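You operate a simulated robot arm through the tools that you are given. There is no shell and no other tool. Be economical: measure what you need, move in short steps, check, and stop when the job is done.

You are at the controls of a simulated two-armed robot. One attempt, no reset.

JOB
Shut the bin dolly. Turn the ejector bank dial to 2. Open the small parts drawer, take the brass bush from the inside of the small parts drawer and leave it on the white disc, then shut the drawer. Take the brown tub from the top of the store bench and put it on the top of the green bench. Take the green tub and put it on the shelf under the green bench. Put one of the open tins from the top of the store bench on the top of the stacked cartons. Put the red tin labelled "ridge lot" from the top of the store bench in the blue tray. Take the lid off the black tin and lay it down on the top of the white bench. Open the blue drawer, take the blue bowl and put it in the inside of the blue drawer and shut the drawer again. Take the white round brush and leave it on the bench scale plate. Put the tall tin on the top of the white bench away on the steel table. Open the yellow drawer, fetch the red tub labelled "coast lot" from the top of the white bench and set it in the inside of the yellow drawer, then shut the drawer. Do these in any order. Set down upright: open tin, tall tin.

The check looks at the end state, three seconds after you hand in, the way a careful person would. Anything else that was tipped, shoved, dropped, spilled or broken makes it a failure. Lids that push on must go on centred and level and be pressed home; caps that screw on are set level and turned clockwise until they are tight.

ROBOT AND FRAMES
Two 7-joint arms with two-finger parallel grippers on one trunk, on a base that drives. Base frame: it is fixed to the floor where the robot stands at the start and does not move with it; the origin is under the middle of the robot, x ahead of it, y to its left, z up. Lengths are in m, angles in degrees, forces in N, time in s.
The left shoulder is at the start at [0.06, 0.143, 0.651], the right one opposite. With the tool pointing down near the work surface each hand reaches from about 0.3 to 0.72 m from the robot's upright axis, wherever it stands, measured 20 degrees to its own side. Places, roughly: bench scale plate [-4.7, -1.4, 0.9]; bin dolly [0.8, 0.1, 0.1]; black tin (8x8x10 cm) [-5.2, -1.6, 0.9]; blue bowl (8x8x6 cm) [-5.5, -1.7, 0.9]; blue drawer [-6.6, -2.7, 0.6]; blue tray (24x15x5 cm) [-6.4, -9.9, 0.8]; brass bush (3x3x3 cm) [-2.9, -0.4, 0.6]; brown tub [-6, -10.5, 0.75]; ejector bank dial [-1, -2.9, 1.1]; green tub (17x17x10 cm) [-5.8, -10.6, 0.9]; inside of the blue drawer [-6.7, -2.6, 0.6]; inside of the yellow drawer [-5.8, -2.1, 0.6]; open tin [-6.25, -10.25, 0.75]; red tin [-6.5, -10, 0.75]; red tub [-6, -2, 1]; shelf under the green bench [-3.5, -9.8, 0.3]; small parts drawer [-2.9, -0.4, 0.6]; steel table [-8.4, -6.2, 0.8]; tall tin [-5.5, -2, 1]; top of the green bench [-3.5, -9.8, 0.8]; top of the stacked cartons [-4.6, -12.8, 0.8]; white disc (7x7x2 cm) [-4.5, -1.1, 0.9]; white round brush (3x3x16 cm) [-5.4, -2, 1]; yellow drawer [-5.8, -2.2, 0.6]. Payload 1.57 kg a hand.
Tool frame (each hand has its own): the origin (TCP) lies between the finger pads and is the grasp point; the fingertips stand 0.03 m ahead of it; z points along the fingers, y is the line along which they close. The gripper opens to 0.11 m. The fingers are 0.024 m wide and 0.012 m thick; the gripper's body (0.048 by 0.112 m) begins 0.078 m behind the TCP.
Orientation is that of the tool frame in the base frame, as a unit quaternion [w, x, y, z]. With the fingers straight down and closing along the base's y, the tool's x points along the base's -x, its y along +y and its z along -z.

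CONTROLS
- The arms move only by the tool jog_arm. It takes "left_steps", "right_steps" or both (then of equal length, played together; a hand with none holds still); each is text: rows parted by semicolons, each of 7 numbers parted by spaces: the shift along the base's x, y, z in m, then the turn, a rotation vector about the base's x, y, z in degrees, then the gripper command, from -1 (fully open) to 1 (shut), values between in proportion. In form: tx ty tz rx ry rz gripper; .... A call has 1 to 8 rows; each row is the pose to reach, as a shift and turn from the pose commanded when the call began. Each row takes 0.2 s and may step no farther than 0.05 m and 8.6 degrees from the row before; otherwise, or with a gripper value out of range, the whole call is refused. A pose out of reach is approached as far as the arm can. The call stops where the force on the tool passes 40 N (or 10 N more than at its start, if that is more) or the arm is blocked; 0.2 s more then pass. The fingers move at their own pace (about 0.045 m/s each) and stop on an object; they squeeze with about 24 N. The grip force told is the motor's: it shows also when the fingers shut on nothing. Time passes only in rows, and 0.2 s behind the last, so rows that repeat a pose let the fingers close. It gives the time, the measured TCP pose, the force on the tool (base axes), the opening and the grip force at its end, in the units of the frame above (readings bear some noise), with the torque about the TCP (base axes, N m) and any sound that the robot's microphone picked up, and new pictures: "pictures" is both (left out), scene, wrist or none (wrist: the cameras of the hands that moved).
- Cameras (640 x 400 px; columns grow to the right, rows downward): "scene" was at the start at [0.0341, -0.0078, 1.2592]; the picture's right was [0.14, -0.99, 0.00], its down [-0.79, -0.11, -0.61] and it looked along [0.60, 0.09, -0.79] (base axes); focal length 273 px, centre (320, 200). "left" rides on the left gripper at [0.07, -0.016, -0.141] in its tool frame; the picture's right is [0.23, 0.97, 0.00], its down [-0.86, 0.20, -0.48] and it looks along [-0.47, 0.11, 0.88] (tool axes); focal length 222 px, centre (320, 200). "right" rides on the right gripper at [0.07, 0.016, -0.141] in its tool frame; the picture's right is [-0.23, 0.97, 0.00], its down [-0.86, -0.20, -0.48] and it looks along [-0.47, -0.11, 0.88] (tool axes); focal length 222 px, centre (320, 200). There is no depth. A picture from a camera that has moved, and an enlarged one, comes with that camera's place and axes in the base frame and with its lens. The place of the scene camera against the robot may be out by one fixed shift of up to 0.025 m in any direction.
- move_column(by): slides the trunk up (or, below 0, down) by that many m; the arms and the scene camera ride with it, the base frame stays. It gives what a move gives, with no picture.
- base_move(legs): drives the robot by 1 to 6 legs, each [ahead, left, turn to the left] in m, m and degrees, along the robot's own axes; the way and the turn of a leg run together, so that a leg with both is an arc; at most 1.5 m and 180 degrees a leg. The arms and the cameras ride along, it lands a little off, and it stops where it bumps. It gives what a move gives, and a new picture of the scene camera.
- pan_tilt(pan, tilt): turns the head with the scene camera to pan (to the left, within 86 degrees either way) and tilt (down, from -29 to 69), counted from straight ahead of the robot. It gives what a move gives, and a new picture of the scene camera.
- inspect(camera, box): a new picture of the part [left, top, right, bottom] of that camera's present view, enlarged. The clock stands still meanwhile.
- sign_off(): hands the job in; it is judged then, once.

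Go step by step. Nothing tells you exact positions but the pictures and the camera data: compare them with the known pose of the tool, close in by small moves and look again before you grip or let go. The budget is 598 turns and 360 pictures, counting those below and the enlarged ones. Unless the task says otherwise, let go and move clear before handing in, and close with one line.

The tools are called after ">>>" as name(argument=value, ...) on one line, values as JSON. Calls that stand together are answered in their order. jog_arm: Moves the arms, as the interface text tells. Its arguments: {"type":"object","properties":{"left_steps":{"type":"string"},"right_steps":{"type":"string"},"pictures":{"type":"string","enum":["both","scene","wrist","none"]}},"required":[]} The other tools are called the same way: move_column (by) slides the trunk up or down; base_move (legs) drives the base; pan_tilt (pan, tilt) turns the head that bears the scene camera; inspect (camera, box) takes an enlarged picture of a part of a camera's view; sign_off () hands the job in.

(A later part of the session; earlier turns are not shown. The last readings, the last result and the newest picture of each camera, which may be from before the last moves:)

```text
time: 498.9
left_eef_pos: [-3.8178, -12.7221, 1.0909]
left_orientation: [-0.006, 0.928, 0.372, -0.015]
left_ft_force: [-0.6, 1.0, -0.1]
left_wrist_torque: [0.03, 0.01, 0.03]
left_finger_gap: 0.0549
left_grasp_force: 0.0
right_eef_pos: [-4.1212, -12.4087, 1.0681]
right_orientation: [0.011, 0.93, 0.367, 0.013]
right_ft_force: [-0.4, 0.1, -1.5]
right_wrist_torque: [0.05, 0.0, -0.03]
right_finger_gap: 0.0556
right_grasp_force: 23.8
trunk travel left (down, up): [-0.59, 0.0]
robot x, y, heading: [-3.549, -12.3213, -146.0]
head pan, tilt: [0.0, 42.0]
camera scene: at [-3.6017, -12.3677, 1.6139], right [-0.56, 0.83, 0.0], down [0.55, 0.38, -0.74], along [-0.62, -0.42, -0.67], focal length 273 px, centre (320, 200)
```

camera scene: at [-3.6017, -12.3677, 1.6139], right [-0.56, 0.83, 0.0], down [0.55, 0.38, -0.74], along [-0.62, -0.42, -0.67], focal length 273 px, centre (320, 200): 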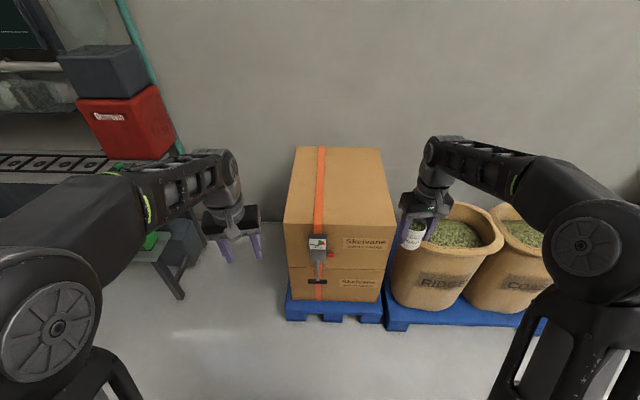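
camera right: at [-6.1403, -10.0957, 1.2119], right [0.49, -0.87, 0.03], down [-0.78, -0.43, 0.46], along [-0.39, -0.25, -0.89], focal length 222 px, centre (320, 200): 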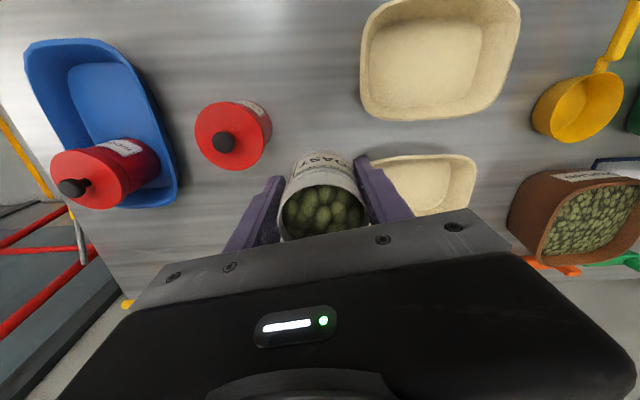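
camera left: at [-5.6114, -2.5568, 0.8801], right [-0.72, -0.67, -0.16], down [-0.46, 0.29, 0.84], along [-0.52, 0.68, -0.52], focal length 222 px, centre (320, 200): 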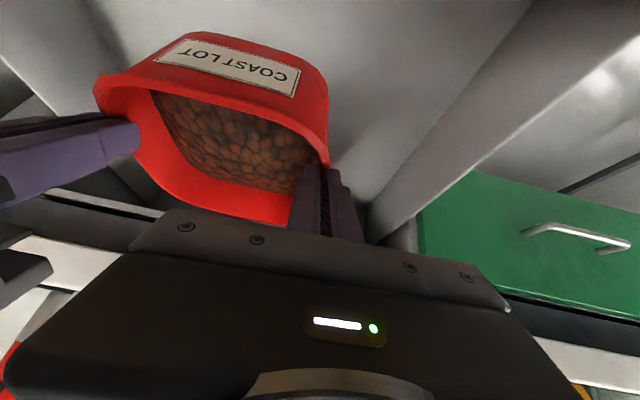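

The cartons' top has free space right of the strap, near [-4.47, -12.77]. I move up and bring the tin over.

>>> base_move(legs=[[0.39, 0.08, 0]])

>>> jog_arm(right_steps="-0.03 -0.018 -0.02 0 0 0 0.6; -0.055 -0.036 -0.05 0 0 0 0.6; -0.06 -0.045 -0.09 0 0 0 0.6", pictures="wrist")

```text
time: 501.4
left_eef_pos: [-4.0945, -13.0096, 1.0914]
left_orientation: [-0.006, 0.927, 0.375, -0.016]
left_ft_force: [-0.3, -0.8, -0.4]
left_wrist_torque: [0.02, 0.0, 0.0]
left_finger_gap: 0.0551
left_grasp_force: 0.1
right_eef_pos: [-4.3993, -12.6991, 1.0671]
right_orientation: [0.012, 0.929, 0.37, 0.013]
right_ft_force: [0.7, 0.5, -2.1]
right_wrist_torque: [0.04, 0.01, 0.0]
right_finger_gap: 0.0553
right_grasp_force: 23.9
trunk travel left (down, up): [-0.59, 0.0]
robot x, y, heading: [-3.8237, -12.6067, -145.6]
head pan, tilt: [0.0, 42.0]
camera scene: at [-3.8805, -12.654, 1.6138], right [-0.57, 0.82, 0.0], down [0.55, 0.38, -0.74], along [-0.61, -0.42, -0.67], focal length 273 px, centre (320, 200)
```

scene: 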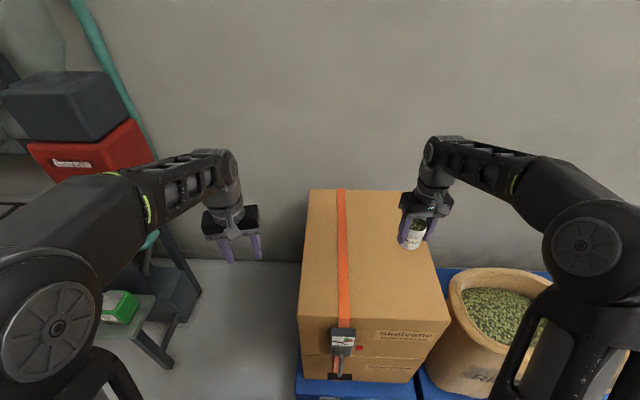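

```text
time: 502.2
left_eef_pos: [-4.0943, -13.0082, 1.0916]
left_orientation: [-0.006, 0.927, 0.375, -0.016]
left_ft_force: [-0.6, -0.4, -0.8]
left_wrist_torque: [0.03, -0.01, 0.01]
left_finger_gap: 0.055
left_grasp_force: 0.0
right_eef_pos: [-4.4622, -12.7452, 0.9794]
right_orientation: [0.013, 0.928, 0.371, 0.014]
right_ft_force: [0.0, 0.5, -1.8]
right_wrist_torque: [0.04, -0.04, -0.01]
right_finger_gap: 0.0554
right_grasp_force: 24.5
trunk travel left (down, up): [-0.59, 0.0]
robot x, y, heading: [-3.8267, -12.6043, -145.4]
head pan, tilt: [0.0, 42.0]
camera right: at [-4.4045, -12.7073, 1.1231], right [0.5, -0.86, 0.03], down [-0.77, -0.44, 0.46], along [-0.38, -0.25, -0.89], focal length 222 px, centre (320, 200)
```

right: 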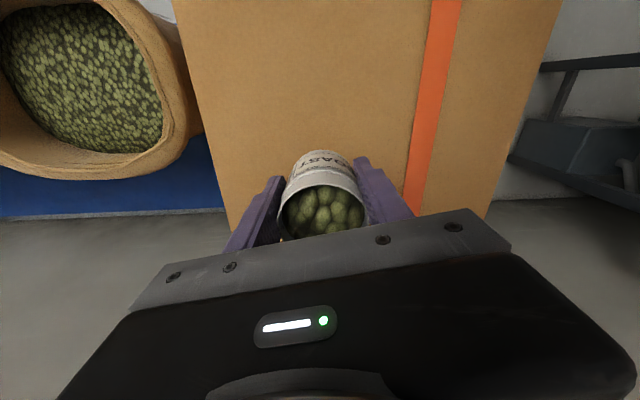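

>>> jog_arm(right_steps="0 0 -0.04 0 0 0 0.6; 0 0 -0.07 0 0 0 0.6; 0 0 -0.085 0 0 0 0.6; 0 0 -0.1 0 0 0 0.6; 0 0 -0.115 0 0 0 0.6; 0 0 -0.13 0 0 0 0.6; 0 0 -0.145 0 0 0 0.6; 0 0 -0.16 0 0 0 0.6", pictures="none")

```text
time: 504.0
left_eef_pos: [-4.092, -13.0071, 1.0922]
left_orientation: [-0.005, 0.927, 0.376, -0.016]
left_ft_force: [0.0, 0.2, 0.1]
left_wrist_torque: [0.03, -0.01, 0.0]
left_finger_gap: 0.0551
left_grasp_force: 0.0
right_eef_pos: [-4.4594, -12.7433, 0.8211]
right_orientation: [0.013, 0.929, 0.37, 0.011]
right_ft_force: [0.8, -2.7, 7.8]
right_wrist_torque: [-0.47, -0.58, 0.13]
right_finger_gap: 0.055
right_grasp_force: 23.9
trunk travel left (down, up): [-0.59, 0.0]
robot x, y, heading: [-3.8264, -12.6035, -145.7]
head pan, tilt: [0.0, 42.0]
```

Contact with the carton. I settle it and release.

>>> jog_arm(right_steps="0 0 -0.002 0 0 0 0.6; 0 0 -0.001 0 0 0 0; 0 0 -0.001 0 0 0 -0.5; 0 0 -0.001 0 0 0 -0.5; 0 0 0.03 0 0 0 -0.5; 0 0 0.07 0 0 0 -0.5; 0 0 0.115 0 0 0 -0.5; 0 0 0.16 0 0 0 -0.5", pictures="wrist")

```text
time: 505.8
left_eef_pos: [-4.0932, -13.0092, 1.0917]
left_orientation: [-0.006, 0.927, 0.375, -0.016]
left_ft_force: [-0.6, -0.5, 0.6]
left_wrist_torque: [-0.03, -0.01, -0.01]
left_finger_gap: 0.0548
left_grasp_force: 0.1
right_eef_pos: [-4.4608, -12.7423, 0.9779]
right_orientation: [0.013, 0.929, 0.37, 0.013]
right_ft_force: [1.2, 0.4, 0.4]
right_wrist_torque: [-0.02, 0.02, -0.01]
right_finger_gap: 0.0824
right_grasp_force: 0.1
trunk travel left (down, up): [-0.59, 0.0]
robot x, y, heading: [-3.825, -12.6025, -145.7]
head pan, tilt: [0.0, 42.0]
camera right: at [-4.4042, -12.704, 1.1209], right [0.5, -0.86, 0.03], down [-0.77, -0.44, 0.46], along [-0.38, -0.25, -0.89], focal length 222 px, centre (320, 200)
```

right: 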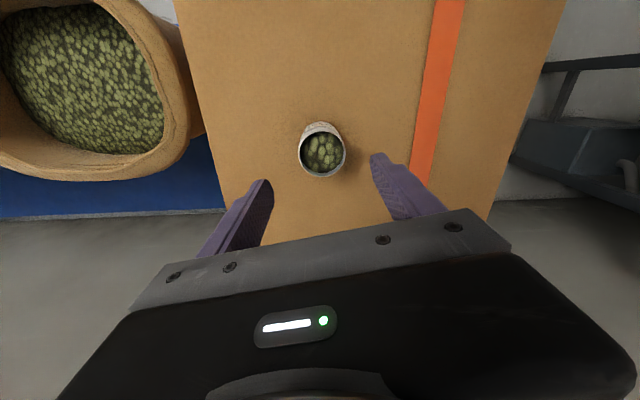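

The open tin stands on the cartons. I raise the hand and return to the store bench, to the green tub near [-5.85, -10.64].

>>> jog_arm(right_steps="0 0 0.04 0 0 0 0; 0.02 0.014 0.08 0 0 0 0; 0.05 0.034 0.11 0 0 0 0; 0.085 0.058 0.12 0 0 0 0; 0.12 0.08 0.12 0 0 0 0", pictures="none")

>>> base_move(legs=[[-0.4, 0, -1.3], [0, -1.4, 0], [0, -1.35, 0], [0.32, 0, 0]])

```text
time: 507.0
left_eef_pos: [-4.0925, -13.0084, 1.0914]
left_orientation: [-0.005, 0.927, 0.376, -0.016]
left_ft_force: [0.8, -0.5, 0.1]
left_wrist_torque: [0.0, -0.02, 0.0]
left_finger_gap: 0.0549
left_grasp_force: 0.0
right_eef_pos: [-4.3361, -12.6611, 1.0983]
right_orientation: [0.013, 0.929, 0.369, 0.013]
right_ft_force: [0.5, -0.1, -0.6]
right_wrist_torque: [0.01, 0.0, -0.03]
right_finger_gap: 0.0548
right_grasp_force: 0.1
trunk travel left (down, up): [-0.59, 0.0]
robot x, y, heading: [-3.8265, -12.6025, -145.6]
head pan, tilt: [0.0, 42.0]
```

```text
time: 523.8
left_eef_pos: [-5.4841, -10.7582, 1.0915]
left_orientation: [-0.006, 0.925, 0.38, -0.016]
left_ft_force: [-0.6, 0.4, -1.0]
left_wrist_torque: [0.0, -0.02, 0.0]
left_finger_gap: 0.0548
left_grasp_force: 0.1
right_eef_pos: [-5.7297, -10.4134, 1.0989]
right_orientation: [0.013, 0.927, 0.374, 0.013]
right_ft_force: [-0.1, -0.2, -0.5]
right_wrist_torque: [-0.01, -0.03, 0.0]
right_finger_gap: 0.0548
right_grasp_force: 0.1
trunk travel left (down, up): [-0.59, 0.0]
robot x, y, heading: [-5.2176, -10.3502, -145.1]
head pan, tilt: [0.0, 42.0]
camera scene: at [-5.2738, -10.4012, 1.6138], right [-0.57, 0.82, 0.0], down [0.55, 0.38, -0.74], along [-0.61, -0.43, -0.67], focal length 273 px, centre (320, 200)
```

scene: 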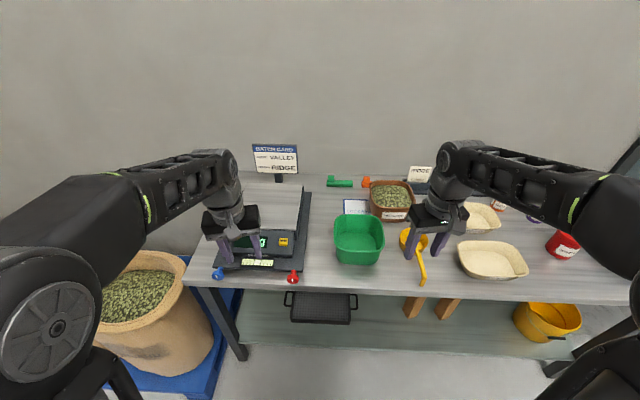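

The green tub is at about [-5.861, -10.652]. I centre on it.

>>> base_move(legs=[[0.05, -0.115, 0]])

>>> jog_arm(right_steps="-0.01 -0.035 -0.01 4.6 -6.6 0 -0.1; -0.02 -0.07 -0.02 9.2 -13.2 0 -0.1; -0.04 -0.1 -0.03 -13.8 -19.8 0 -0.1", pictures="none")

```text
time: 525.1
left_eef_pos: [-5.591, -10.6909, 1.0911]
left_orientation: [-0.005, 0.925, 0.38, -0.015]
left_ft_force: [-0.1, 0.6, 0.7]
left_wrist_torque: [-0.01, -0.01, 0.04]
left_finger_gap: 0.0549
left_grasp_force: 0.1
right_eef_pos: [-5.8398, -10.3458, 1.097]
right_orientation: [0.013, 0.927, 0.375, 0.014]
right_ft_force: [-0.4, 0.3, 0.4]
right_wrist_torque: [-0.02, -0.05, 0.03]
right_finger_gap: 0.055
right_grasp_force: 0.1
trunk travel left (down, up): [-0.59, 0.0]
robot x, y, heading: [-5.3247, -10.2843, -144.9]
head pan, tilt: [0.0, 42.0]
camera scene: at [-5.382, -10.333, 1.6138], right [-0.57, 0.82, 0.0], down [0.55, 0.38, -0.74], along [-0.61, -0.43, -0.67], focal length 273 px, centre (320, 200)
```

scene: 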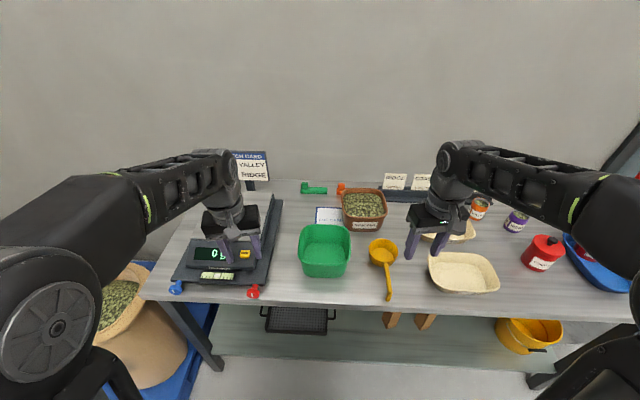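

```text
refused: row 3 steps farther than a row can; nothing moved
```

I bring both hands above the green tub's side rims, tilted 40° forward.

>>> jog_arm(right_steps="-0.0112 -0.0402 -0.016 -3.83 5.46 0 0; -0.0224 -0.0804 -0.032 -7.66 10.9 0 0; -0.0336 -0.1206 -0.048 -11.5 16.4 0 0; -0.0448 -0.1608 -0.064 -15.3 21.8 0 0; -0.056 -0.201 -0.08 -19.2 27.3 0 0; -0.067 -0.241 -0.09 -23 32.7 0 0", left_steps="-0.0373 -0.0043 -0.015 -3.83 5.46 0 0; -0.0746 -0.0086 -0.03 -7.66 10.9 0 0; -0.112 -0.013 -0.045 -11.5 16.4 0 0; -0.149 -0.0172 -0.06 -15.3 21.8 0 0; -0.1865 -0.0215 -0.075 -19.2 27.3 0 0; -0.224 -0.026 -0.085 -23 32.7 0 0", pictures="wrist")

```text
time: 526.5
left_eef_pos: [-5.8182, -10.7191, 1.0094]
left_orientation: [0.07, 0.865, 0.352, -0.349]
left_ft_force: [0.0, 0.5, -0.2]
left_wrist_torque: [-0.01, 0.02, -0.02]
left_finger_gap: 0.0549
left_grasp_force: 0.2
right_eef_pos: [-5.9044, -10.5892, 1.008]
right_orientation: [0.089, 0.872, 0.358, -0.321]
right_ft_force: [-0.3, -0.5, 0.2]
right_wrist_torque: [0.04, 0.03, -0.01]
right_finger_gap: 0.055
right_grasp_force: 0.1
trunk travel left (down, up): [-0.59, 0.0]
robot x, y, heading: [-5.3263, -10.2859, -144.9]
head pan, tilt: [0.0, 42.0]
camera right: at [-5.7861, -10.5063, 1.0734], right [0.54, -0.84, 0.07], down [-0.36, -0.16, 0.92], along [-0.76, -0.52, -0.38], focal length 222 px, centre (320, 200)
camera left: at [-5.7154, -10.615, 1.0692], right [0.76, -0.59, -0.27], down [-0.04, -0.45, 0.89], along [-0.65, -0.67, -0.36], focal length 222 px, centre (320, 200)
```

right: 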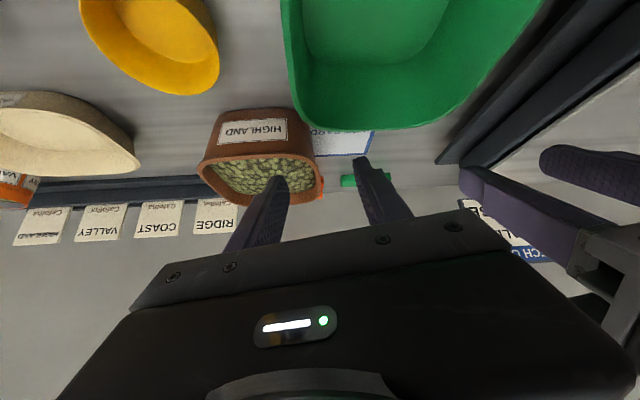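
left: 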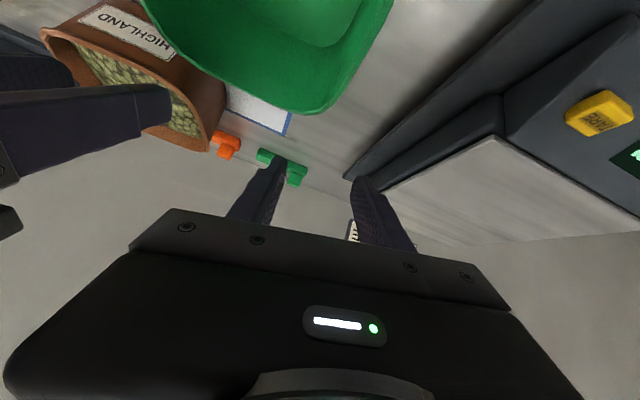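

I correct both hands: back 5.5 cm along the rims and slightly right, then descend.

>>> jog_arm(right_steps="0.018 0.0224 -0.015 0 0 0 0; 0.0358 0.0447 -0.03 0 0 0 0; 0.0358 0.0447 -0.055 0 0 0 0; 0.0358 0.0447 -0.078 0 0 0 0", left_steps="0.0216 0.017 -0.015 0 0 0 0; 0.0433 0.0341 -0.03 0 0 0 0; 0.0433 0.0341 -0.055 0 0 0 0; 0.0433 0.0341 -0.08 0 0 0 0", pictures="wrist")

```text
time: 527.5
left_eef_pos: [-5.7679, -10.6841, 0.9288]
left_orientation: [0.07, 0.866, 0.353, -0.348]
left_ft_force: [0.5, -0.1, -0.3]
left_wrist_torque: [0.0, 0.03, 0.0]
left_finger_gap: 0.055
left_grasp_force: 0.0
right_eef_pos: [-5.8662, -10.5447, 0.9301]
right_orientation: [0.089, 0.872, 0.359, -0.321]
right_ft_force: [-0.7, -0.2, -0.4]
right_wrist_torque: [-0.03, 0.04, 0.02]
right_finger_gap: 0.0547
right_grasp_force: 0.1
trunk travel left (down, up): [-0.59, 0.0]
robot x, y, heading: [-5.3281, -10.2831, -145.0]
head pan, tilt: [0.0, 42.0]
camera right: at [-5.7476, -10.4624, 0.9953], right [0.54, -0.84, 0.07], down [-0.36, -0.16, 0.92], along [-0.76, -0.52, -0.38], focal length 222 px, centre (320, 200)
camera left: at [-5.6665, -10.5799, 0.9893], right [0.76, -0.59, -0.27], down [-0.04, -0.45, 0.89], along [-0.65, -0.66, -0.37], focal length 222 px, centre (320, 200)
```

right: 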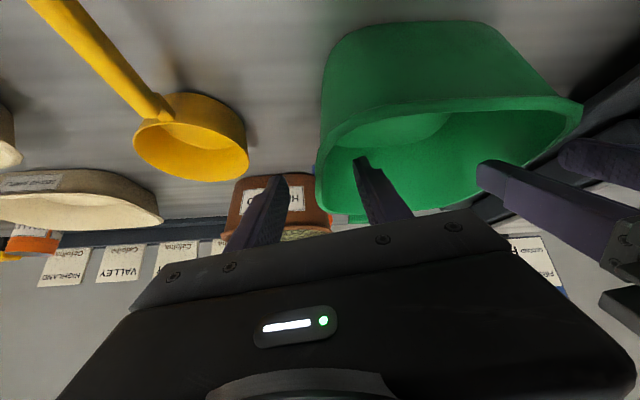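
left: 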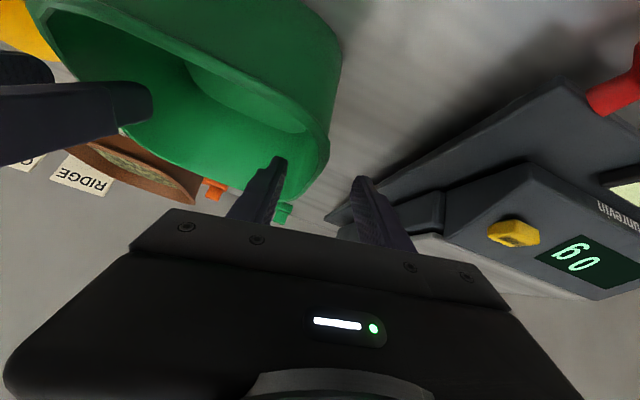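

Rims are between the fingers. I lower slightly, close both and lift.

>>> jog_arm(right_steps="0 0 -0.01 0 0 0 0; 0 0 -0.018 0 0 0 0; 0 0 -0.018 0 0 0 0.5; 0 0 -0.018 0 0 0 1; 0 0 -0.018 0 0 0 1; 0 0 -0.018 0 0 0 1", left_steps="0 0 -0.01 0 0 0 0; 0 0 -0.018 0 0 0 0; 0 0 -0.018 0 0 0 0.5; 0 0 -0.018 0 0 0 1; 0 0 -0.018 0 0 0 1; 0 0 -0.018 0 0 0 1", pictures="none")

```text
time: 528.9
left_eef_pos: [-5.7741, -10.6783, 0.9097]
left_orientation: [0.067, 0.867, 0.348, -0.35]
left_ft_force: [-8.5, 32.8, 5.7]
left_wrist_torque: [0.26, 0.57, -1.17]
left_finger_gap: 0.0056
left_grasp_force: 22.1
right_eef_pos: [-5.8661, -10.55, 0.9122]
right_orientation: [0.095, 0.87, 0.361, -0.323]
right_ft_force: [7.8, -33.2, -2.9]
right_wrist_torque: [0.18, -0.26, -0.79]
right_finger_gap: 0.0098
right_grasp_force: 23.7
trunk travel left (down, up): [-0.59, 0.0]
robot x, y, heading: [-5.3269, -10.2824, -144.8]
head pan, tilt: [0.0, 42.0]
```

>>> jog_arm(right_steps="0.003 -0.005 0 0 0 0 1; 0.003 -0.005 0.01 0 0 0 1; 0.003 -0.005 0.03 0 0 0 1; 0.003 -0.005 0.06 0 0 0 1; 0.008 -0.001 0.1 0 0 0 1; 0.02 0.007 0.14 0 0 0 1", left_steps="-0.003 0.005 0 0 0 0 1; -0.003 0.005 0.01 0 0 0 1; -0.003 0.005 0.03 0 0 0 1; -0.003 0.005 0.06 0 0 0 1; 0.002 0.009 0.1 0 0 0 1; 0.014 0.017 0.14 0 0 0 1", pictures="scene")

```text
time: 530.3
left_eef_pos: [-5.7538, -10.6641, 1.0535]
left_orientation: [0.069, 0.866, 0.352, -0.349]
left_ft_force: [5.4, 13.1, 0.5]
left_wrist_torque: [0.29, 0.25, -1.07]
left_finger_gap: 0.0051
left_grasp_force: 24.0
right_eef_pos: [-5.8468, -10.5367, 1.0537]
right_orientation: [0.089, 0.872, 0.359, -0.321]
right_ft_force: [-4.6, -13.1, -0.9]
right_wrist_torque: [-0.15, -0.18, -0.73]
right_finger_gap: 0.0089
right_grasp_force: 23.6
trunk travel left (down, up): [-0.59, 0.0]
robot x, y, heading: [-5.3255, -10.2892, -144.7]
head pan, tilt: [0.0, 42.0]
camera scene: at [-5.3782, -10.3325, 1.6139], right [-0.57, 0.82, 0.0], down [0.55, 0.38, -0.74], along [-0.61, -0.43, -0.67], focal length 273 px, centre (320, 200)
```

scene: 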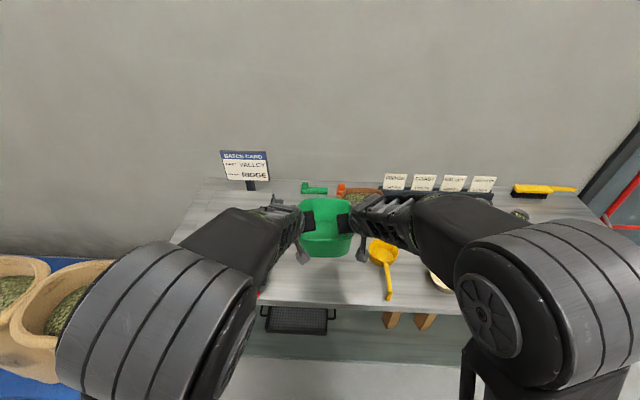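

The green tub is held. I back off, turn round to face the green bench and line up with it.

>>> base_move(legs=[[-0.36, 0, 0], [0, 0, 178], [0, -0.5, 0]])

```text
time: 542.3
left_eef_pos: [-4.3261, -10.1453, 1.0519]
left_orientation: [0.351, -0.321, 0.878, 0.058]
left_ft_force: [1.2, -19.3, -0.8]
left_wrist_torque: [-0.26, -0.17, -1.0]
left_finger_gap: 0.0048
left_grasp_force: 23.5
right_eef_pos: [-4.244, -10.2815, 1.0518]
right_orientation: [0.324, -0.328, 0.884, 0.079]
right_ft_force: [-1.1, 18.2, -0.5]
right_wrist_torque: [0.37, 0.27, -0.48]
right_finger_gap: 0.0086
right_grasp_force: 24.1
trunk travel left (down, up): [-0.59, 0.0]
robot x, y, heading: [-4.7837, -10.4978, 31.1]
head pan, tilt: [0.0, 42.0]
camera scene: at [-4.7462, -10.4871, 1.6139], right [0.52, -0.86, 0.0], down [-0.57, -0.35, -0.74], along [0.64, 0.38, -0.67], focal length 273 px, centre (320, 200)
```

scene: 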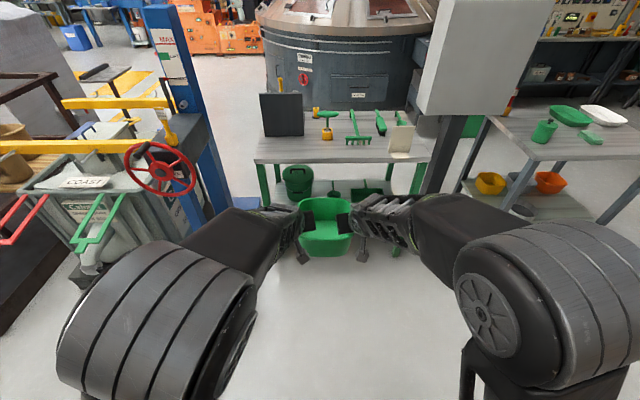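

>>> inspect(camera="scene", box=[240, 90, 450, 222])

```text
3.03 times, centred on (345, 156) of scene
camera zoom: at [-4.7462, -10.4871, 1.6139], right [0.52, -0.86, 0.0], down [-0.57, -0.35, -0.74], along [0.64, 0.38, -0.67], focal length 826 px, centre (244, 333)
```

zoom: 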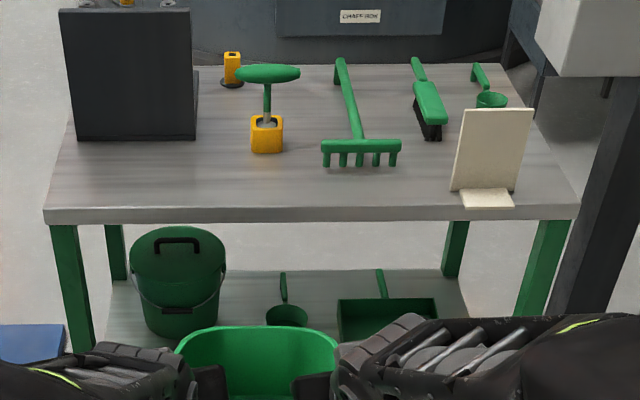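

The shelf has free space in its front middle. I lower the trunk here, then drive so that the tub goes in under the bench top.

>>> move_column(by=-0.54)

>>> base_move(legs=[[0, -0.128, 0.5], [0.55, 0, 0]])

```text
refused: -0.54 is not a number from -0.4 to 0.4
```

```text
time: 546.4
left_eef_pos: [-3.7798, -9.958, 1.0508]
left_orientation: [0.35, -0.323, 0.877, 0.059]
left_ft_force: [-7.2, -5.0, -0.3]
left_wrist_torque: [-0.14, -0.25, -1.0]
left_finger_gap: 0.0045
left_grasp_force: 24.1
right_eef_pos: [-3.6965, -10.0917, 1.0521]
right_orientation: [0.323, -0.329, 0.884, 0.078]
right_ft_force: [8.6, 6.5, -1.2]
right_wrist_torque: [0.12, 0.26, -0.64]
right_finger_gap: 0.0085
right_grasp_force: 24.5
trunk travel left (down, up): [-0.59, 0.0]
robot x, y, heading: [-4.2327, -10.3066, 31.4]
head pan, tilt: [0.0, 42.0]
camera scene: at [-4.1975, -10.2995, 1.6138], right [0.52, -0.85, 0.0], down [-0.57, -0.35, -0.74], along [0.63, 0.39, -0.67], focal length 273 px, centre (320, 200)
```

scene: 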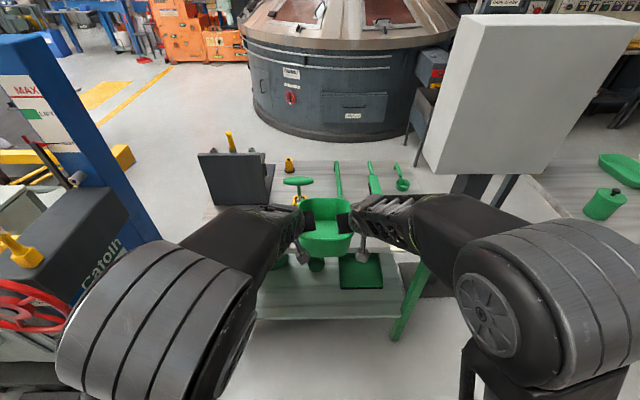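

The trunk call was refused, and the tub is now just before the table edge. I draw the hands back 0.11 m, then lower the trunk in two steps.

>>> jog_arm(right_steps="-0.032 -0.015 0 0 0 0 1; -0.064 -0.03 0 0 0 0 1; -0.09 -0.043 0 0 0 0 1; -0.111 -0.03 0 0 0 0 1", left_steps="-0.032 -0.015 0 0 0 0 1; -0.064 -0.03 0 0 0 0 1; -0.09 -0.043 0 0 0 0 1; -0.111 -0.03 0 0 0 0 1", pictures="none")

>>> move_column(by=-0.3)

>>> move_column(by=-0.24)

>>> jog_arm(right_steps="0 0 0 0 0 0 1", left_steps="0 0 0 0 0 0 1", pictures="scene")

```text
time: 547.4
left_eef_pos: [-3.8918, -9.9865, 1.0523]
left_orientation: [0.352, -0.32, 0.878, 0.056]
left_ft_force: [2.6, -24.4, -0.4]
left_wrist_torque: [-0.29, -0.29, -1.12]
left_finger_gap: 0.0047
left_grasp_force: 24.3
right_eef_pos: [-3.8086, -10.1216, 1.053]
right_orientation: [0.325, -0.331, 0.882, 0.08]
right_ft_force: [-2.3, 24.8, -1.4]
right_wrist_torque: [0.19, 0.29, -0.56]
right_finger_gap: 0.0088
right_grasp_force: 24.0
trunk travel left (down, up): [-0.59, 0.0]
robot x, y, heading: [-4.2282, -10.3091, 31.5]
head pan, tilt: [0.0, 42.0]
```

```text
time: 550.4
left_eef_pos: [-3.8922, -9.9887, 0.7521]
left_orientation: [0.35, -0.32, 0.879, 0.057]
left_ft_force: [10.4, -34.8, -1.0]
left_wrist_torque: [-0.38, -0.2, -1.21]
left_finger_gap: 0.004
left_grasp_force: 24.3
right_eef_pos: [-3.807, -10.1236, 0.7532]
right_orientation: [0.326, -0.331, 0.882, 0.081]
right_ft_force: [-9.5, 35.6, -0.2]
right_wrist_torque: [0.5, 0.3, -0.38]
right_finger_gap: 0.0083
right_grasp_force: 24.1
trunk travel left (down, up): [-0.29, 0.3]
robot x, y, heading: [-4.2343, -10.3077, 31.2]
head pan, tilt: [0.0, 42.0]
```

```text
time: 552.9
left_eef_pos: [-3.8906, -9.9892, 0.5125]
left_orientation: [0.351, -0.319, 0.879, 0.056]
left_ft_force: [11.2, -35.7, -0.4]
left_wrist_torque: [-0.41, -0.31, -1.25]
left_finger_gap: 0.0042
left_grasp_force: 24.4
right_eef_pos: [-3.8065, -10.1231, 0.5133]
right_orientation: [0.325, -0.331, 0.882, 0.081]
right_ft_force: [-10.6, 35.0, -0.3]
right_wrist_torque: [0.54, 0.35, -0.28]
right_finger_gap: 0.0085
right_grasp_force: 24.0
trunk travel left (down, up): [-0.05, 0.54]
robot x, y, heading: [-4.2361, -10.3091, 31.5]
head pan, tilt: [0.0, 42.0]
```

```text
time: 553.3
left_eef_pos: [-3.8916, -9.9899, 0.5125]
left_orientation: [0.351, -0.319, 0.878, 0.058]
left_ft_force: [10.8, -35.0, -0.8]
left_wrist_torque: [-0.42, -0.25, -1.24]
left_finger_gap: 0.0041
left_grasp_force: 24.0
right_eef_pos: [-3.807, -10.122, 0.5136]
right_orientation: [0.326, -0.331, 0.882, 0.081]
right_ft_force: [-9.8, 35.0, -0.5]
right_wrist_torque: [0.48, 0.36, -0.3]
right_finger_gap: 0.0081
right_grasp_force: 23.9
trunk travel left (down, up): [-0.05, 0.54]
robot x, y, heading: [-4.2341, -10.306, 31.3]
head pan, tilt: [0.0, 42.0]
camera scene: at [-4.1984, -10.3, 1.0739], right [0.52, -0.85, 0.0], down [-0.57, -0.35, -0.74], along [0.64, 0.39, -0.67], focal length 273 px, centre (320, 200)
```

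scene: 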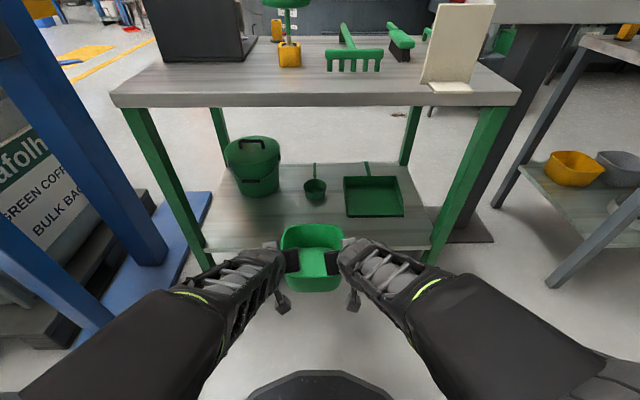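

A very clear view of the shelf. I drive forward 0.22 m, then extend the arms the rest.

>>> base_move(legs=[[0.22, 0, 0]])

>>> jog_arm(right_steps="-0.001 0.003 0 0 0 0 1; 0.025 0.0185 0 0 0 0 1; 0.05 0.034 -0.01 0 0 0 1; 0.076 0.05 -0.03 0 0 0 1; 0.076 0.05 -0.06 0 0 0 1", left_steps="0.002 -0.003 0 0 0 0 1; 0.028 0.0125 0 0 0 0 1; 0.053 0.028 -0.01 0 0 0 1; 0.079 0.044 -0.03 0 0 0 1; 0.079 0.044 -0.06 0 0 0 1", pictures="scene")

```text
time: 555.0
left_eef_pos: [-3.7023, -9.8742, 0.5115]
left_orientation: [0.35, -0.32, 0.879, 0.056]
left_ft_force: [10.2, -35.2, -1.3]
left_wrist_torque: [-0.45, -0.28, -1.22]
left_finger_gap: 0.0041
left_grasp_force: 23.4
right_eef_pos: [-3.6182, -10.0082, 0.5144]
right_orientation: [0.325, -0.33, 0.882, 0.081]
right_ft_force: [-11.3, 35.5, -0.7]
right_wrist_torque: [0.5, 0.37, -0.32]
right_finger_gap: 0.0083
right_grasp_force: 23.7
trunk travel left (down, up): [-0.05, 0.54]
robot x, y, heading: [-4.0469, -10.1942, 31.2]
head pan, tilt: [0.0, 42.0]
camera scene: at [-4.0087, -10.185, 1.0739], right [0.52, -0.86, 0.0], down [-0.57, -0.35, -0.74], along [0.64, 0.39, -0.67], focal length 273 px, centre (320, 200)
```

scene: 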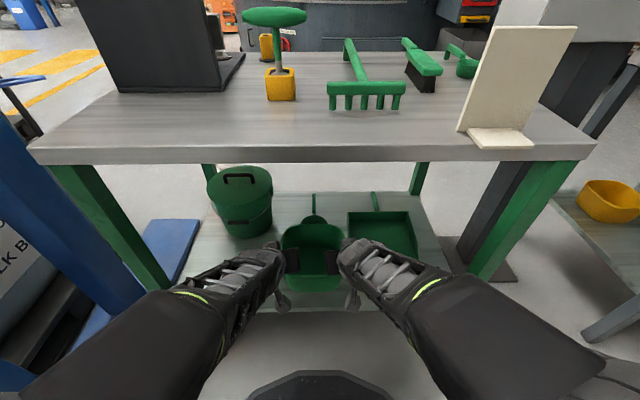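

```text
time: 556.2
left_eef_pos: [-3.6254, -9.8272, 0.448]
left_orientation: [0.35, -0.322, 0.878, 0.059]
left_ft_force: [-18.5, 10.5, -1.0]
left_wrist_torque: [-0.12, -0.03, -0.84]
left_finger_gap: 0.0034
left_grasp_force: 23.7
right_eef_pos: [-3.5381, -9.9585, 0.454]
right_orientation: [0.326, -0.328, 0.883, 0.08]
right_ft_force: [18.8, -12.3, -0.3]
right_wrist_torque: [0.14, 0.06, -0.64]
right_finger_gap: 0.0072
right_grasp_force: 23.8
trunk travel left (down, up): [-0.05, 0.54]
robot x, y, heading: [-4.0423, -10.1956, 31.0]
head pan, tilt: [0.0, 42.0]
camera scene: at [-4.0089, -10.1851, 1.0739], right [0.52, -0.86, 0.0], down [-0.57, -0.35, -0.74], along [0.64, 0.39, -0.67], focal length 273 px, centre (320, 200)
```

scene: 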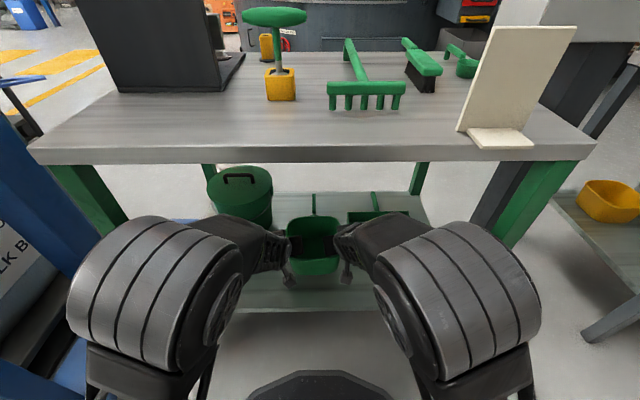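

The tub is over the free part of the shelf. I lower to contact.

>>> jog_arm(right_steps="0.001 -0.002 -0.01 0 0 0 1; 0.001 -0.002 -0.02 0 0 0 1; 0.001 -0.002 -0.028 0 0 0 1; 0.001 -0.002 -0.036 0 0 0 1; 0.001 -0.002 -0.044 0 0 0 1; 0.001 -0.002 -0.052 0 0 0 1; 0.001 -0.002 -0.06 0 0 0 1", left_steps="-0.001 0.002 -0.01 0 0 0 1; -0.001 0.002 -0.02 0 0 0 1; -0.001 0.002 -0.028 0 0 0 1; -0.001 0.002 -0.036 0 0 0 1; -0.001 0.002 -0.044 0 0 0 1; -0.001 0.002 -0.052 0 0 0 1; -0.001 0.002 -0.06 0 0 0 1", pictures="none")

```text
time: 557.8
left_eef_pos: [-3.6244, -9.8275, 0.392]
left_orientation: [0.35, -0.321, 0.878, 0.058]
left_ft_force: [-16.3, 10.1, -3.6]
left_wrist_torque: [0.08, -0.04, -0.79]
left_finger_gap: 0.004
left_grasp_force: 23.7
right_eef_pos: [-3.5398, -9.9612, 0.3922]
right_orientation: [0.326, -0.33, 0.882, 0.082]
right_ft_force: [17.0, -10.9, 0.4]
right_wrist_torque: [0.25, 0.28, -0.56]
right_finger_gap: 0.0079
right_grasp_force: 24.4
trunk travel left (down, up): [-0.05, 0.54]
robot x, y, heading: [-4.0466, -10.1941, 31.4]
head pan, tilt: [0.0, 42.0]
```

>>> jog_arm(right_steps="0 0 -0.008 0 0 0 1; 0 0 -0.016 0 0 0 1; 0 0 -0.024 0 0 0 1; 0 0 -0.032 0 0 0 1; 0 0 -0.04 0 0 0 1; 0 0 -0.048 0 0 0 1", left_steps="0 0 -0.008 0 0 0 1; 0 0 -0.016 0 0 0 1; 0 0 -0.024 0 0 0 1; 0 0 -0.032 0 0 0 1; 0 0 -0.04 0 0 0 1; 0 0 -0.048 0 0 0 1", pictures="wrist")

```text
time: 558.3
left_eef_pos: [-3.6217, -9.8265, 0.3866]
left_orientation: [0.358, -0.32, 0.875, 0.058]
left_ft_force: [-8.1, -1.3, 18.3]
left_wrist_torque: [0.15, 0.4, -0.27]
left_finger_gap: 0.004
left_grasp_force: 24.0
right_eef_pos: [-3.5362, -9.9593, 0.3902]
right_orientation: [0.333, -0.325, 0.881, 0.084]
right_ft_force: [3.6, -1.8, 14.7]
right_wrist_torque: [-0.06, 0.65, -0.57]
right_finger_gap: 0.008
right_grasp_force: 24.1
trunk travel left (down, up): [-0.05, 0.54]
robot x, y, heading: [-4.0479, -10.1928, 31.6]
head pan, tilt: [0.0, 42.0]
stopped in row 2 (right hand): the force on the tool passed its limit (the readings are from after the stop); the commanded pose is now the measured one
camera right: at [-3.6611, -10.0343, 0.4531], right [-0.49, 0.87, 0.08], down [0.36, 0.11, 0.93], along [0.8, 0.48, -0.36], focal length 222 px, centre (320, 200)
camera left: at [-3.7319, -9.9198, 0.4458], right [-0.71, 0.65, -0.28], down [0.06, 0.44, 0.89], along [0.7, 0.62, -0.35], focal length 222 px, centre (320, 200)
```

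right: 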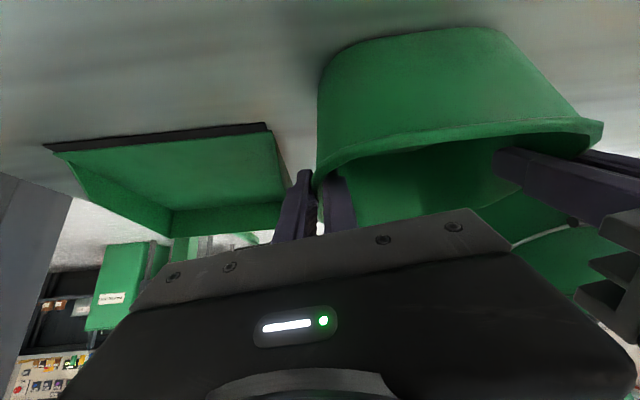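
left: 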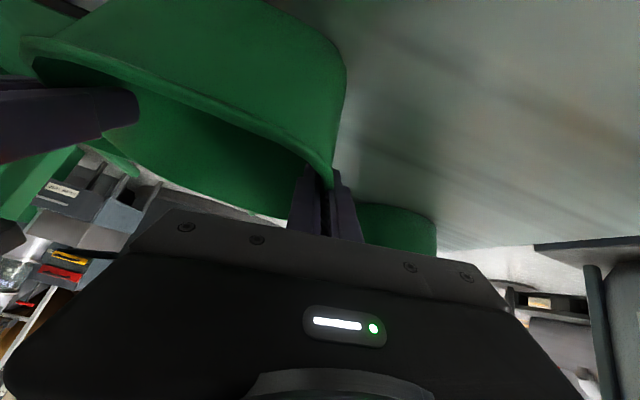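

The tub stands on the shelf. I open both hands, rise a little and withdraw.

>>> jog_arm(right_steps="0 0 0.001 0 0 0 0.5; 0 0 0.001 0 0 0 0.1; 0 0 0.001 0 0 0 0.1; 0 0 0.025 0 0 0 0.1; 0 0 0.05 0 0 0 0.1; -0.035 -0.021 0.05 0 0 0 0.1; -0.07 -0.042 0.05 0 0 0 0.1; -0.105 -0.063 0.05 0 0 0 0.1", left_steps="0 0 0.001 0 0 0 0.5; 0 0 0.001 0 0 0 0.1; 0 0 0.001 0 0 0 0.1; 0 0 0.025 0 0 0 0.1; 0 0 0.05 0 0 0 0.1; -0.035 -0.021 0.05 0 0 0 0.1; -0.07 -0.042 0.05 0 0 0 0.1; -0.105 -0.063 0.05 0 0 0 0.1", pictures="none")

>>> base_move(legs=[[-0.55, 0, 0]])

```text
time: 560.1
left_eef_pos: [-3.7015, -9.8877, 0.4357]
left_orientation: [0.355, -0.321, 0.876, 0.058]
left_ft_force: [1.0, 0.5, 0.3]
left_wrist_torque: [0.0, 0.02, -0.01]
left_finger_gap: 0.0494
left_grasp_force: 0.0
left hand out of reach, approached as far as the arm can: row 8
right_eef_pos: [-3.6439, -10.0219, 0.4391]
right_orientation: [0.33, -0.327, 0.882, 0.082]
right_ft_force: [0.1, 0.0, 0.9]
right_wrist_torque: [-0.02, 0.0, -0.01]
right_finger_gap: 0.0495
right_grasp_force: 0.1
trunk travel left (down, up): [-0.05, 0.54]
robot x, y, heading: [-4.0448, -10.1979, 31.4]
head pan, tilt: [0.0, 42.0]
```

```text
time: 563.3
left_eef_pos: [-4.1772, -10.179, 0.4359]
left_orientation: [0.355, -0.317, 0.877, 0.056]
left_ft_force: [0.0, 0.6, 0.6]
left_wrist_torque: [-0.03, -0.02, 0.03]
left_finger_gap: 0.0496
left_grasp_force: 0.1
right_eef_pos: [-4.1193, -10.3126, 0.4397]
right_orientation: [0.33, -0.324, 0.883, 0.082]
right_ft_force: [-0.2, 0.8, 0.4]
right_wrist_torque: [0.01, -0.02, -0.01]
right_finger_gap: 0.0496
right_grasp_force: 0.1
trunk travel left (down, up): [-0.05, 0.54]
robot x, y, heading: [-4.5254, -10.4801, 30.4]
head pan, tilt: [0.0, 42.0]
camera scene: at [-4.4873, -10.4727, 1.0739], right [0.51, -0.86, 0.0], down [-0.58, -0.34, -0.74], along [0.64, 0.38, -0.67], focal length 273 px, centre (320, 200)
```

scene: 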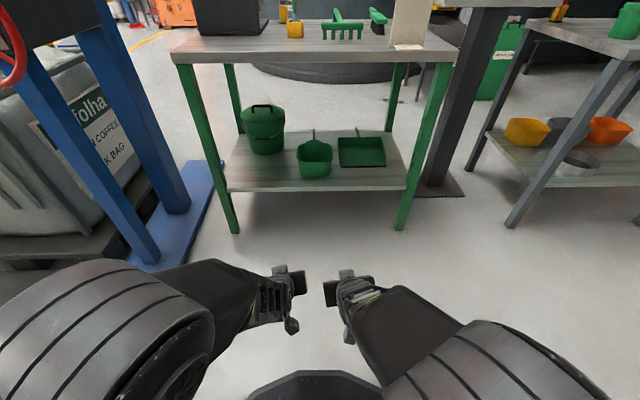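

The green tub stands on the shelf. I raise the trunk and hands, then turn back for the brown tub.

>>> move_column(by=0.4)

>>> move_column(by=0.14)

>>> jog_arm(right_steps="0.01 -0.015 0.03 0 0 0 0.1; 0.02 -0.03 0.06 0 0 0 0.1; 0.026 -0.043 0.09 0 0 0 0.1", left_steps="-0.01 0.015 0.03 0 0 0 0.1; -0.02 0.03 0.06 0 0 0 0.1; -0.026 0.043 0.09 0 0 0 0.1", pictures="none")

>>> base_move(legs=[[0, 0, -176.4], [0, -0.736, 0], [0.5, 0, 0]])

```text
time: 567.1
left_eef_pos: [-4.1771, -10.1779, 0.8373]
left_orientation: [0.355, -0.316, 0.878, 0.055]
left_ft_force: [0.2, -0.3, -0.6]
left_wrist_torque: [0.0, -0.05, 0.01]
left_finger_gap: 0.0494
left_grasp_force: 0.0
right_eef_pos: [-4.1202, -10.3124, 0.8392]
right_orientation: [0.33, -0.324, 0.883, 0.082]
right_ft_force: [0.4, -0.2, 0.6]
right_wrist_torque: [0.01, 0.02, -0.02]
right_finger_gap: 0.0495
right_grasp_force: 0.0
trunk travel left (down, up): [-0.45, 0.14]
robot x, y, heading: [-4.524, -10.4842, 30.5]
head pan, tilt: [0.0, 42.0]
```

```text
time: 568.8
left_eef_pos: [-4.1773, -10.1778, 0.9759]
left_orientation: [0.355, -0.317, 0.878, 0.055]
left_ft_force: [0.6, -0.2, -0.3]
left_wrist_torque: [-0.02, 0.01, 0.03]
left_finger_gap: 0.0497
left_grasp_force: 0.0
right_eef_pos: [-4.1201, -10.3125, 0.9787]
right_orientation: [0.33, -0.324, 0.883, 0.083]
right_ft_force: [0.3, -0.2, 0.0]
right_wrist_torque: [0.0, 0.03, 0.01]
right_finger_gap: 0.0493
right_grasp_force: 0.0
trunk travel left (down, up): [-0.59, 0.0]
robot x, y, heading: [-4.5237, -10.4806, 30.7]
head pan, tilt: [0.0, 42.0]
```

```text
time: 569.6
left_eef_pos: [-4.2063, -10.1352, 1.069]
left_orientation: [0.355, -0.316, 0.878, 0.055]
left_ft_force: [0.8, -0.7, 0.3]
left_wrist_torque: [-0.03, -0.02, -0.01]
left_finger_gap: 0.0495
left_grasp_force: 0.0
left hand out of reach, approached as far as the arm can: row 1, 2
right_eef_pos: [-4.0951, -10.3556, 1.0706]
right_orientation: [0.329, -0.325, 0.883, 0.081]
right_ft_force: [0.1, 0.3, -0.1]
right_wrist_torque: [-0.02, -0.02, 0.01]
right_finger_gap: 0.0494
right_grasp_force: 0.0
right hand out of reach, approached as far as the arm can: row 1
trunk travel left (down, up): [-0.59, 0.0]
robot x, y, heading: [-4.52, -10.4865, 30.9]
head pan, tilt: [0.0, 42.0]
```

```text
time: 583.2
left_eef_pos: [-5.6467, -10.5592, 1.0683]
left_orientation: [0.072, 0.863, 0.355, -0.353]
left_ft_force: [0.6, -0.1, -0.3]
left_wrist_torque: [0.0, -0.01, 0.02]
left_finger_gap: 0.0494
left_grasp_force: 0.0
right_eef_pos: [-5.7772, -10.3501, 1.0696]
right_orientation: [0.095, 0.868, 0.362, -0.325]
right_ft_force: [1.1, 0.3, 0.0]
right_wrist_torque: [-0.01, 0.01, -0.01]
right_finger_gap: 0.0494
right_grasp_force: 0.1
trunk travel left (down, up): [-0.59, 0.0]
robot x, y, heading: [-5.3582, -10.1878, -144.4]
head pan, tilt: [0.0, 42.0]
camera scene: at [-5.4138, -10.2358, 1.6138], right [-0.58, 0.81, 0.0], down [0.54, 0.39, -0.74], along [-0.6, -0.43, -0.67], focal length 273 px, centre (320, 200)
```

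scene: 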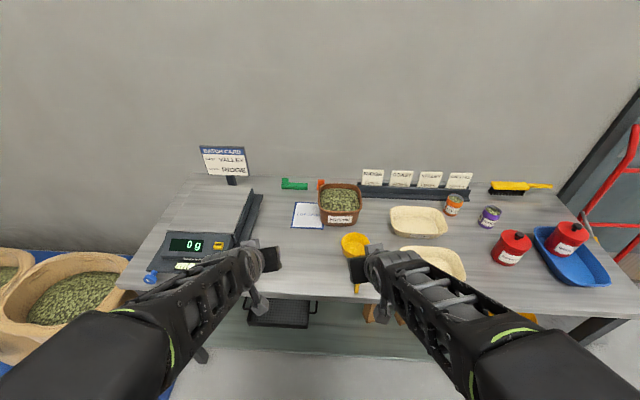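

The brown tub is at about [-6.107, -10.637]. I move up and bring both hands over its rims.

>>> base_move(legs=[[0.2, -0.07, 0]])

```text
time: 584.9
left_eef_pos: [-5.8511, -10.6243, 1.0688]
left_orientation: [0.072, 0.862, 0.357, -0.352]
left_ft_force: [-0.1, 0.0, -0.2]
left_wrist_torque: [0.0, -0.02, 0.02]
left_finger_gap: 0.0497
left_grasp_force: 0.0
right_eef_pos: [-5.9818, -10.4162, 1.0689]
right_orientation: [0.097, 0.867, 0.366, -0.326]
right_ft_force: [-1.1, 0.1, -0.1]
right_wrist_torque: [0.01, -0.03, 0.03]
right_finger_gap: 0.0497
right_grasp_force: 0.1
trunk travel left (down, up): [-0.59, 0.0]
robot x, y, heading: [-5.5658, -10.2494, -144.0]
head pan, tilt: [0.0, 42.0]
camera scene: at [-5.6197, -10.2989, 1.6138], right [-0.59, 0.81, 0.0], down [0.54, 0.39, -0.74], along [-0.6, -0.44, -0.67], focal length 273 px, centre (320, 200)
```

scene: 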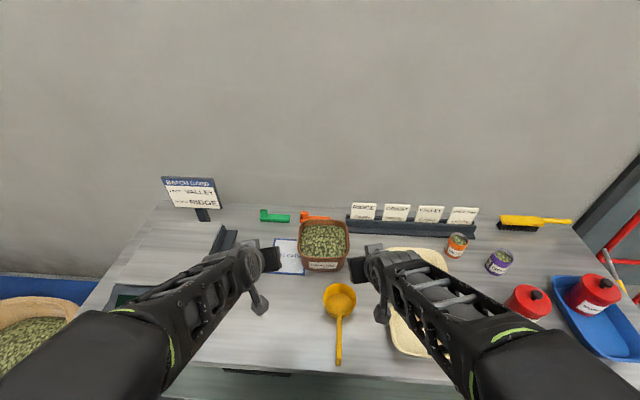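

>>> jog_arm(right_steps="-0.035 -0.031 -0.012 0 0 0 0; -0.07 -0.062 -0.025 0 0 0 0; -0.106 -0.093 -0.04 0 0 0 0; -0.141 -0.1236 -0.055 0 0 0 0", left_steps="-0.0445 -0.011 -0.012 0 0 0 0; -0.089 -0.022 -0.025 0 0 0 0; -0.133 -0.034 -0.04 0 0 0 0; -0.1775 -0.045 -0.055 0 0 0 0", pictures="wrist")

```text
time: 585.9
left_eef_pos: [-6.0334, -10.6659, 1.0113]
left_orientation: [0.072, 0.862, 0.358, -0.351]
left_ft_force: [-0.3, -0.7, 0.0]
left_wrist_torque: [-0.01, -0.03, 0.01]
left_finger_gap: 0.055
left_grasp_force: 0.0
right_eef_pos: [-6.1244, -10.5387, 1.0117]
right_orientation: [0.098, 0.867, 0.364, -0.326]
right_ft_force: [0.7, -0.3, -0.4]
right_wrist_torque: [0.01, 0.0, -0.02]
right_finger_gap: 0.0551
right_grasp_force: 0.1
trunk travel left (down, up): [-0.59, 0.0]
robot x, y, heading: [-5.564, -10.2485, -143.6]
head pan, tilt: [0.0, 42.0]
camera right: at [-6.007, -10.4539, 1.0762], right [0.56, -0.83, 0.08], down [-0.35, -0.15, 0.92], along [-0.75, -0.54, -0.37], focal length 222 px, centre (320, 200)
camera left: at [-5.9313, -10.5611, 1.0717], right [0.76, -0.59, -0.27], down [-0.03, -0.45, 0.89], along [-0.65, -0.67, -0.36], focal length 222 px, centre (320, 200)
```

right: 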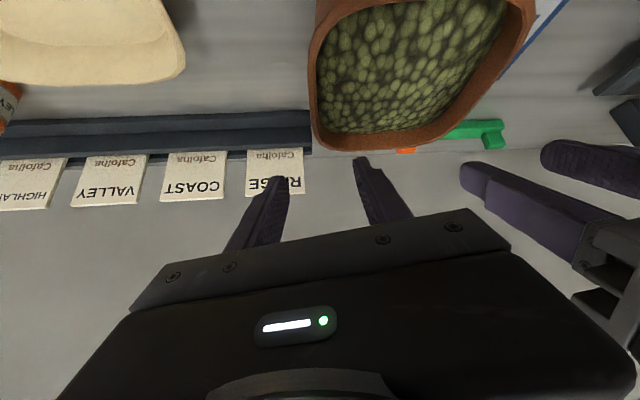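
left: 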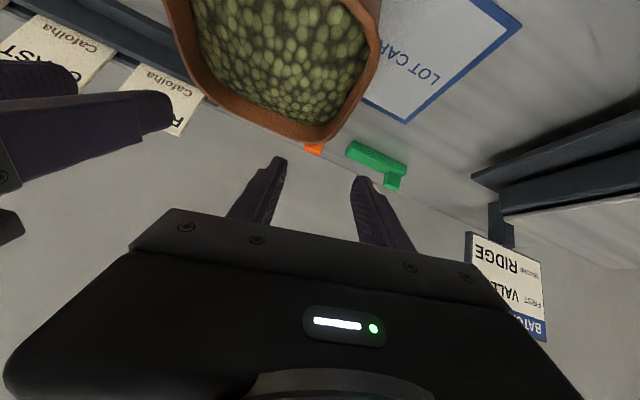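

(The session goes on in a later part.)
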